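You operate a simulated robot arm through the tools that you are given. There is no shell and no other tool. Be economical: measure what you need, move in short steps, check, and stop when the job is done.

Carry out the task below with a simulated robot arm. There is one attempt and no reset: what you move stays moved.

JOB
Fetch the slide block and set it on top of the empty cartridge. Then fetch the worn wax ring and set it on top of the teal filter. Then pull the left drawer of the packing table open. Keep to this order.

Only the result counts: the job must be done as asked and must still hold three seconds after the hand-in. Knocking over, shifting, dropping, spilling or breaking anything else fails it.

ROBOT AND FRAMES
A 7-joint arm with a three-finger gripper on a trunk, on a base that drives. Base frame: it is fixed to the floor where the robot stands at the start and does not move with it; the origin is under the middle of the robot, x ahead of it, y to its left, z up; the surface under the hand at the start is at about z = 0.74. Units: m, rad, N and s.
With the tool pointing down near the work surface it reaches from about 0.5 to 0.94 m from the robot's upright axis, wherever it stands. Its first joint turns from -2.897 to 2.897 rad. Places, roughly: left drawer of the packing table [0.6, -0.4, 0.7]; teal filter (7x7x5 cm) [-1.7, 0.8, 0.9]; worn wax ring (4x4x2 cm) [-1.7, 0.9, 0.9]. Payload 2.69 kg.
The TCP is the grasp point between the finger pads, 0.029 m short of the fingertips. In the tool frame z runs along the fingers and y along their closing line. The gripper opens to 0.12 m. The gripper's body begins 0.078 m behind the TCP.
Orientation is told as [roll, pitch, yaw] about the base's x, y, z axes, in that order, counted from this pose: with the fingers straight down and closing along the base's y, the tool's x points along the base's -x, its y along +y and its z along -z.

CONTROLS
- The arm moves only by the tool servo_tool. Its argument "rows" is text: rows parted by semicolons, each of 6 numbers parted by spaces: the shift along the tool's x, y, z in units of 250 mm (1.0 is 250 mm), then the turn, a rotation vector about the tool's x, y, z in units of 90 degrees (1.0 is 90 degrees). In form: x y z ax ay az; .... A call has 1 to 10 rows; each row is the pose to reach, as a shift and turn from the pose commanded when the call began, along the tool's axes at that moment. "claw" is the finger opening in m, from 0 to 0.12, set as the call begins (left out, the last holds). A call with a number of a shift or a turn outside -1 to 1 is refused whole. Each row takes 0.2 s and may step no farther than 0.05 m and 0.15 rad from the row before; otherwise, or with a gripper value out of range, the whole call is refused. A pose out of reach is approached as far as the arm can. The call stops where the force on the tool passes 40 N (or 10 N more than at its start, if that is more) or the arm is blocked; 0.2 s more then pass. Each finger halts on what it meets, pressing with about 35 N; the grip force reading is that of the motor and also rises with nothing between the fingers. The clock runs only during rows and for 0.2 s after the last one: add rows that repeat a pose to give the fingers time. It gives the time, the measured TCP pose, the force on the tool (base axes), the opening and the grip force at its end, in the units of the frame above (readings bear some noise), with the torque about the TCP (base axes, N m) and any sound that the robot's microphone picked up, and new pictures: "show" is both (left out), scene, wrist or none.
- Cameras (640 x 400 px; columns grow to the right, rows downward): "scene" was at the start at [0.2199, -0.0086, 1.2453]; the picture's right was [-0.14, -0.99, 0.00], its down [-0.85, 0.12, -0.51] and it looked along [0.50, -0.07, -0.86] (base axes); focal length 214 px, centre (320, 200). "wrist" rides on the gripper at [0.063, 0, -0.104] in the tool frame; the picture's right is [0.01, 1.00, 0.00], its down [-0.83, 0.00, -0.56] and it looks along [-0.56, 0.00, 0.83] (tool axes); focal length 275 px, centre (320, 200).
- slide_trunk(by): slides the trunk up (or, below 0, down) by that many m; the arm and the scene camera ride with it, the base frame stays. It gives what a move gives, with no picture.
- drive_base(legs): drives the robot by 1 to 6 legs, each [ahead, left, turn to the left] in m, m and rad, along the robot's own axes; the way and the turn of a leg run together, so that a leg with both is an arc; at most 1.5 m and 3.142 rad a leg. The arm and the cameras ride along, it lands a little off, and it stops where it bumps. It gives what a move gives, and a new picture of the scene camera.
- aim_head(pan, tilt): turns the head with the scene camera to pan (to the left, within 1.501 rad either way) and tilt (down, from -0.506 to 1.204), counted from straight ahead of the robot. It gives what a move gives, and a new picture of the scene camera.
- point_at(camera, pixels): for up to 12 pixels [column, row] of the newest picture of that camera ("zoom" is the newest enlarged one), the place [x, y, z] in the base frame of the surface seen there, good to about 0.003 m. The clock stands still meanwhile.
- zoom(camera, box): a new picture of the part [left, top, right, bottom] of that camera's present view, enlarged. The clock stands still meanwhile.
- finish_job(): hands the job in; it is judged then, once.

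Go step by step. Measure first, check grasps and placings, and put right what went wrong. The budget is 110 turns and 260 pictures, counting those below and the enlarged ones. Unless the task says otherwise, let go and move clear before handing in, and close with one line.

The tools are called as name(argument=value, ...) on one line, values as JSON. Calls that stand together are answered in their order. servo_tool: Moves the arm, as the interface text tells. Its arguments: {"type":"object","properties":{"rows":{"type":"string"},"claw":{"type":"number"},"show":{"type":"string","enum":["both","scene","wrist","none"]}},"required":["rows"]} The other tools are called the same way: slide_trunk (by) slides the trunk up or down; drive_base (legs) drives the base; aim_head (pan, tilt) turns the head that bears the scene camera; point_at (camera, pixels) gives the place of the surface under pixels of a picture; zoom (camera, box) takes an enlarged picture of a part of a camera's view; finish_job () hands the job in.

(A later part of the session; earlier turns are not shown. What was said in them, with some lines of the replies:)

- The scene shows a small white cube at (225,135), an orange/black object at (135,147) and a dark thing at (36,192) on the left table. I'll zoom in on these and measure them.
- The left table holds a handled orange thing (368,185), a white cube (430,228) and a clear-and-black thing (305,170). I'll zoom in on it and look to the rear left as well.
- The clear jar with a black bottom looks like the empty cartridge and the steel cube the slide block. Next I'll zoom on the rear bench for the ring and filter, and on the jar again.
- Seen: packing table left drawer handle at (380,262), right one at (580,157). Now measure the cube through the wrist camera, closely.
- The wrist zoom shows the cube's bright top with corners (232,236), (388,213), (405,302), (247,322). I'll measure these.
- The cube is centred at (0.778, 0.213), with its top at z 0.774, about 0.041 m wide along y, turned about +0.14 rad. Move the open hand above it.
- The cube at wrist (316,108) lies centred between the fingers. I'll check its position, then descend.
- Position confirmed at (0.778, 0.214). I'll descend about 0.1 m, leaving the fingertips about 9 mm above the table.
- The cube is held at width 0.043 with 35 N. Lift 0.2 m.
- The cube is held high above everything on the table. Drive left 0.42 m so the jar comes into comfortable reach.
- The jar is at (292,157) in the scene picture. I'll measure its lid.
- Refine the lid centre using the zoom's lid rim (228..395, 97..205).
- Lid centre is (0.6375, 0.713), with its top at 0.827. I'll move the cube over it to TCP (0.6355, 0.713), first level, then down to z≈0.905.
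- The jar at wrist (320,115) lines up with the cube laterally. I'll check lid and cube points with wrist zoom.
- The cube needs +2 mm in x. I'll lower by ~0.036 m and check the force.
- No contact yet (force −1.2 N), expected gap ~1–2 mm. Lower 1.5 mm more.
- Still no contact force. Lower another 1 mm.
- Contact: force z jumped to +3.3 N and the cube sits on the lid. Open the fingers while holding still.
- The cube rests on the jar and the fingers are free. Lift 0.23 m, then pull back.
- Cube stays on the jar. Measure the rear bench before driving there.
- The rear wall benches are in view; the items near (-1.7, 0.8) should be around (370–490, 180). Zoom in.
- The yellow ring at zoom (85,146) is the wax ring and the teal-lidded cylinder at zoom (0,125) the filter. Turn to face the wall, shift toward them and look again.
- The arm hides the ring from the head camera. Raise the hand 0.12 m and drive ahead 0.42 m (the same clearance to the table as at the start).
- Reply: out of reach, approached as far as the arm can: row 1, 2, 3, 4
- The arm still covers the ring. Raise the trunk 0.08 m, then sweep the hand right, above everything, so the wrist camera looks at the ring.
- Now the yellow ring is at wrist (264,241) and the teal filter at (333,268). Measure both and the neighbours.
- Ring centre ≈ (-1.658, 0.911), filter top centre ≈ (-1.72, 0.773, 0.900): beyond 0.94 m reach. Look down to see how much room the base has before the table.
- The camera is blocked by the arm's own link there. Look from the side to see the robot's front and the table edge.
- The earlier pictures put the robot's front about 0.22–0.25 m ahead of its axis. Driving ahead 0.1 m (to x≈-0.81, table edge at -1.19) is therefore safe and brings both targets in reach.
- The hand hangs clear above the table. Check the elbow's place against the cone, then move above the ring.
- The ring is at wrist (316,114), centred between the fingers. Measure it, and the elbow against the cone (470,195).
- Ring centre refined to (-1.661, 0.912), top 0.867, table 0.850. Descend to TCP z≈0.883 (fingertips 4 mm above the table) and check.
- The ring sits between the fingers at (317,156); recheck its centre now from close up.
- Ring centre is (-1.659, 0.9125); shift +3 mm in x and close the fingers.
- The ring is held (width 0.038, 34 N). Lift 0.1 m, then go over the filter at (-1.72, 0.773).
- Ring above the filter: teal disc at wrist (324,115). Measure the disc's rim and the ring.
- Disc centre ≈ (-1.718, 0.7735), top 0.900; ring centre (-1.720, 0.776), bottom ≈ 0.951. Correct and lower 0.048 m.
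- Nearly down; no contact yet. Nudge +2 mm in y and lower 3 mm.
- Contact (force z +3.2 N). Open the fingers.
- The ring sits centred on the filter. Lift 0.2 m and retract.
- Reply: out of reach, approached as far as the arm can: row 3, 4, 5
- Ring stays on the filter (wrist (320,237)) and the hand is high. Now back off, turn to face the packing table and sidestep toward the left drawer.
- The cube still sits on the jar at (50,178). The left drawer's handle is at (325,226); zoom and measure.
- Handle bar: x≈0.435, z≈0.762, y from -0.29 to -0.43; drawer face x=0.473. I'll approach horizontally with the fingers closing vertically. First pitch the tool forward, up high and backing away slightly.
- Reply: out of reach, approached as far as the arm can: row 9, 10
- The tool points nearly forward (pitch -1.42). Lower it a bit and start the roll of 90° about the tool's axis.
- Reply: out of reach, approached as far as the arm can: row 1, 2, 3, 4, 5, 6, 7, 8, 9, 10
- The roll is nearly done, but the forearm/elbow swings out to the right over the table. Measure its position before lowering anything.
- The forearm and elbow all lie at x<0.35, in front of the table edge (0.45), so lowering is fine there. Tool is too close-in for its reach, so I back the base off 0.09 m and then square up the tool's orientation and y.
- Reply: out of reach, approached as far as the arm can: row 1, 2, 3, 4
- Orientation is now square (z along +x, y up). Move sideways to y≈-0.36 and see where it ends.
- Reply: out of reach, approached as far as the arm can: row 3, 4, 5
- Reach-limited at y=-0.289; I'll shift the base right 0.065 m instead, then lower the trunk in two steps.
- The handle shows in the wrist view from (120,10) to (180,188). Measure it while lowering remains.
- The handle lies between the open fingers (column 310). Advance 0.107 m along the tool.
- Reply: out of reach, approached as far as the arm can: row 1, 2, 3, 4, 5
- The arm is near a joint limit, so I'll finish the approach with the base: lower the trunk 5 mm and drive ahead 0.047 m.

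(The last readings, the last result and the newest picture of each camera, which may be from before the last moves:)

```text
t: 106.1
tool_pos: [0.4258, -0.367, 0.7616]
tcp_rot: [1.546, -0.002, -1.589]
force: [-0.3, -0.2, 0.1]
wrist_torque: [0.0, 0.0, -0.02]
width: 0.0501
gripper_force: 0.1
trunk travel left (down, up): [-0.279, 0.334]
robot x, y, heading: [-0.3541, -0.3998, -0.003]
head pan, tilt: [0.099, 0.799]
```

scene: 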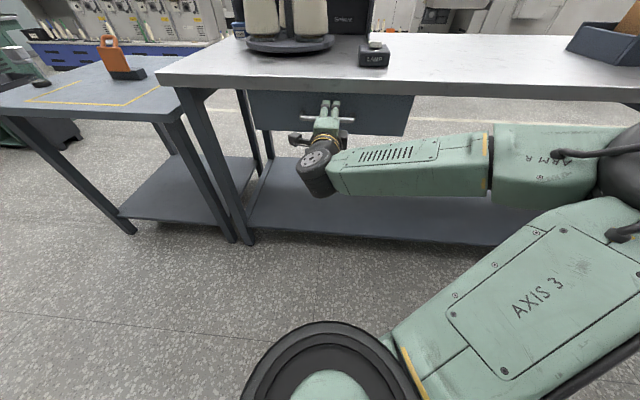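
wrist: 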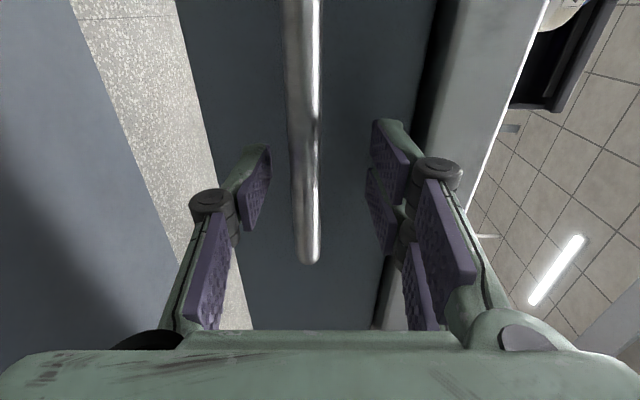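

The bar at column ~305 is a few mm below the finger centre (318). Lower 5 mm and close on it.

slide_trunk(by=-0.005)

servo_tool(rows="0 0 0 0 0 0; 0 0 0 0 0 0; 0 0 0 0 0 0; 0 0 0 0 0 0; 0 0 0 0 0 0", claw=0.0, show="wrist")

```text
t: 106.7
tool_pos: [0.4253, -0.3676, 0.7562]
tcp_rot: [1.546, -0.002, -1.59]
force: [0.2, 0.6, -0.4]
wrist_torque: [0.0, -0.02, 0.0]
width: 0.0499
gripper_force: 0.1
trunk travel left (down, up): [-0.274, 0.339]
robot x, y, heading: [-0.3505, -0.3977, -0.003]
head pan, tilt: [0.099, 0.799]
```

```text
t: 107.8
tool_pos: [0.4244, -0.3674, 0.7546]
tcp_rot: [1.541, -0.002, -1.59]
force: [-1.2, 1.6, -9.7]
wrist_torque: [0.11, 0.17, -0.08]
width: 0.014
gripper_force: 40.5
trunk travel left (down, up): [-0.274, 0.339]
robot x, y, heading: [-0.3556, -0.4018, -0.005]
head pan, tilt: [0.099, 0.799]
```

wrist: 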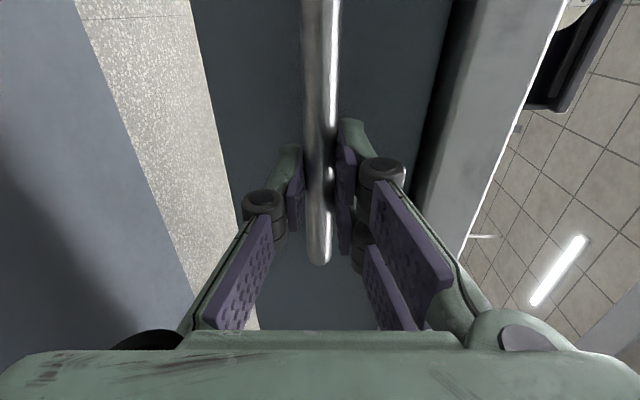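

The bar is gripped (width 0.014). A residual −9.7 N vertical load suggests I'm slightly high; lower 2 mm, then pull by driving back 0.06 m.

slide_trunk(by=-0.002)

drive_base(legs=[[-0.06, 0, 0]])

```text
t: 108.4
tool_pos: [0.4249, -0.3674, 0.7545]
tcp_rot: [1.549, -0.003, -1.589]
force: [0.0, -1.8, -4.3]
wrist_torque: [0.14, 0.03, 0.31]
width: 0.0143
gripper_force: 40.6
trunk travel left (down, up): [-0.272, 0.341]
robot x, y, heading: [-0.3498, -0.4023, -0.003]
head pan, tilt: [0.099, 0.799]
```

```text
t: 109.3
tool_pos: [0.3646, -0.3669, 0.7541]
tcp_rot: [1.546, -0.001, -1.589]
force: [-0.8, -1.8, -0.4]
wrist_torque: [0.09, -0.03, -0.06]
width: 0.0143
gripper_force: 40.5
trunk travel left (down, up): [-0.272, 0.341]
robot x, y, heading: [-0.4135, -0.398, -0.004]
head pan, tilt: [0.099, 0.799]
```

scene: 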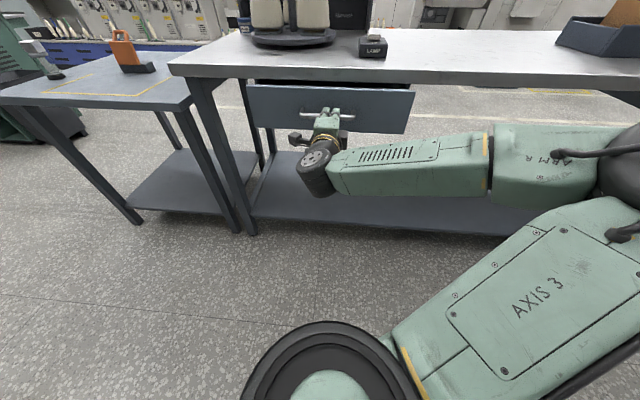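

The drawer is opening. Pull 0.12 m more in two legs.

drive_base(legs=[[-0.07, 0, 0], [-0.06, 0, 0]])

```text
t: 110.9
tool_pos: [0.2336, -0.3682, 0.7547]
tcp_rot: [1.546, -0.003, -1.591]
force: [-1.2, -1.9, 0.0]
wrist_torque: [0.14, -0.01, -0.08]
width: 0.0142
gripper_force: 40.7
trunk travel left (down, up): [-0.272, 0.341]
robot x, y, heading: [-0.5453, -0.3997, -0.002]
head pan, tilt: [0.099, 0.799]
```

scene: 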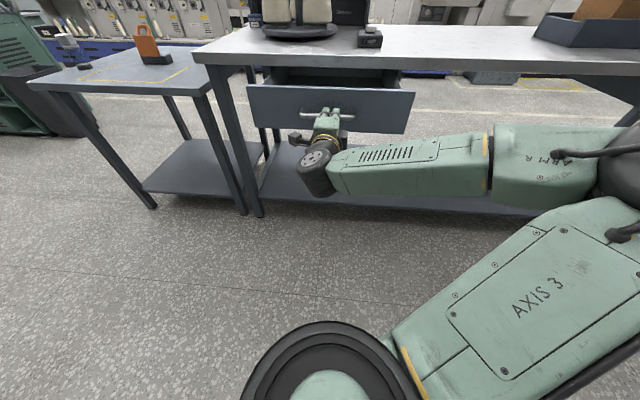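

Open about 0.19 m with no resistance. Pull another 0.05 m, then check.

drive_base(legs=[[-0.05, 0, 0]])

```text
t: 111.9
tool_pos: [0.1839, -0.3672, 0.7543]
tcp_rot: [1.548, -0.002, -1.591]
force: [-1.5, -1.4, 0.3]
wrist_torque: [0.14, 0.02, 0.17]
width: 0.0145
gripper_force: 40.8
trunk travel left (down, up): [-0.272, 0.341]
robot x, y, heading: [-0.5961, -0.3992, -0.007]
head pan, tilt: [0.099, 0.799]
```

scene: 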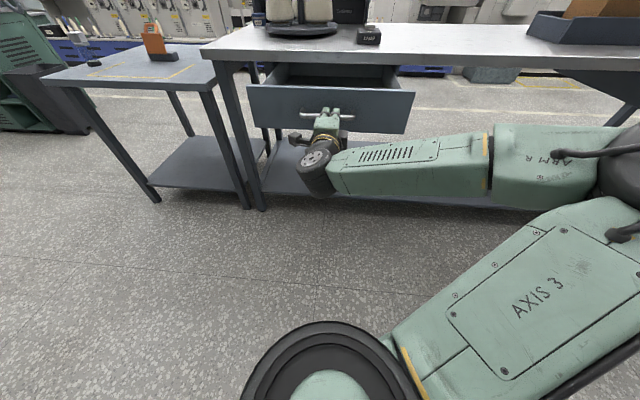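

The drawer is open about 0.24 m. Release the handle and drive straight back.

servo_tool(rows="0 0 0 0 0 0; 0 0 0 0 0 0; 0 0 0 0 0 0; 0 0 0 0 0 0; 0 0 0 0 0 0", claw=0.05, show="wrist")

drive_base(legs=[[-0.2, 0, 0]])

aim_head(pan=0.25, tilt=0.55)

```text
t: 113.1
tool_pos: [0.1844, -0.367, 0.7549]
tcp_rot: [1.549, -0.002, -1.592]
force: [0.0, -0.2, -1.0]
wrist_torque: [0.0, -0.01, -0.01]
width: 0.0505
gripper_force: 0.1
trunk travel left (down, up): [-0.272, 0.341]
robot x, y, heading: [-0.5944, -0.4006, -0.001]
head pan, tilt: [0.099, 0.799]
```

wrist: 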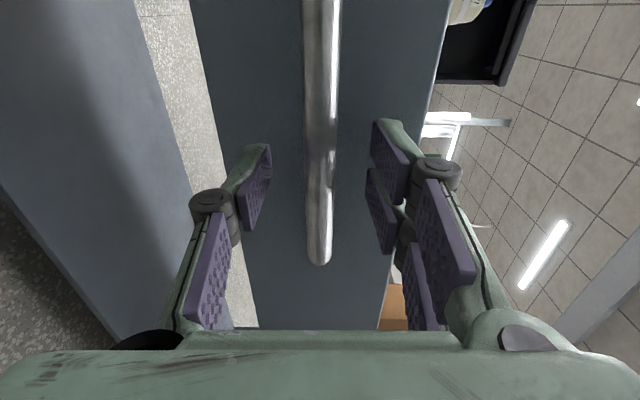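

```text
t: 114.7
tool_pos: [-0.0168, -0.367, 0.7536]
tcp_rot: [1.548, -0.002, -1.592]
force: [0.0, 0.6, -0.8]
wrist_torque: [-0.03, -0.02, -0.03]
width: 0.0501
gripper_force: 0.0
trunk travel left (down, up): [-0.272, 0.341]
robot x, y, heading: [-0.7946, -0.3971, -0.007]
head pan, tilt: [0.099, 0.799]
```

scene: 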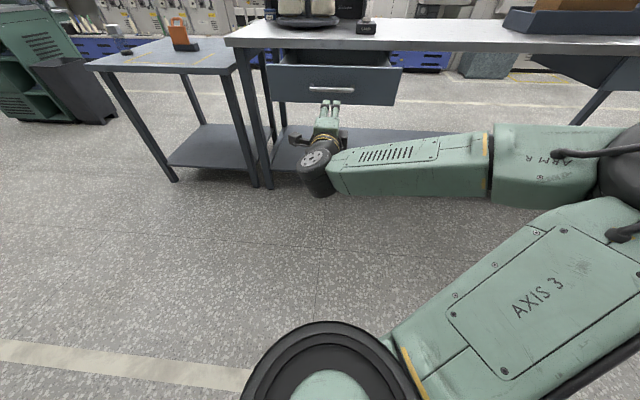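

```text
t: 115.4
tool_pos: [-0.0156, -0.3665, 0.7545]
tcp_rot: [1.549, -0.001, -1.592]
force: [0.1, 0.0, -0.3]
wrist_torque: [-0.03, 0.06, 0.01]
width: 0.05
gripper_force: 0.1
trunk travel left (down, up): [-0.272, 0.341]
robot x, y, heading: [-0.7907, -0.3978, -0.006]
head pan, tilt: [0.25, 0.55]
```

scene: 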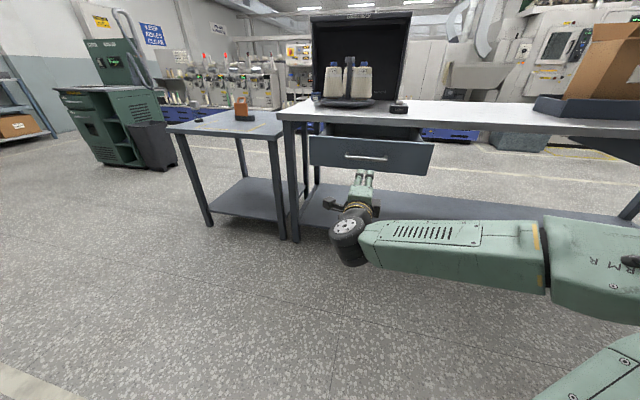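

Drawer stands open and clear of the hand. Quick check of the cube on the jar near (200,113).

zoom(camera="scene", box=[165, 85, 325, 185])

point_at(camera="scene", pixels=[[340, 158], [420, 160], [375, 157]])

```text
4.00 times, centred on (245, 135) of scene
```

zoom: 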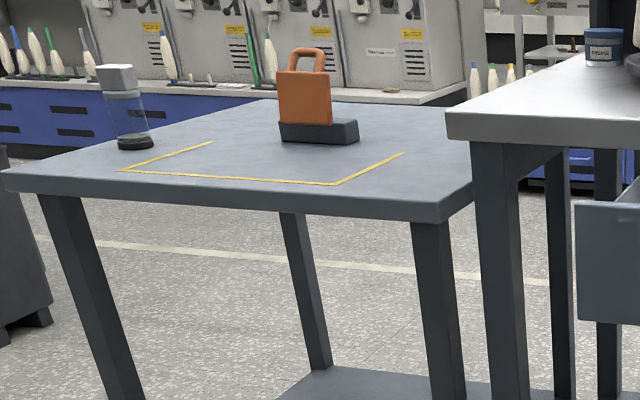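

```text
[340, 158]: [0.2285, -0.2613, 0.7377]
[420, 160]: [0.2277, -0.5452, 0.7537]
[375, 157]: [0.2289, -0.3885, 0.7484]
```

The cube is on the jar, the drawer is 0.24 m open (face at x 0.228), and the ring was last seen on the filter. Hand in.

finish_job()

```text
The job is handed in.
```

I did all three steps in the order you asked and handed the job in: the slide block is on the empty cartridge, the worn wax ring is on the teal filter, and the packing table's left drawer is about 0.24 m open. No positions were given for the slide block and the cartridge, so I took them to be the steel cube and the clear jar on the left table. I last saw the ring in place before driving to the drawer.
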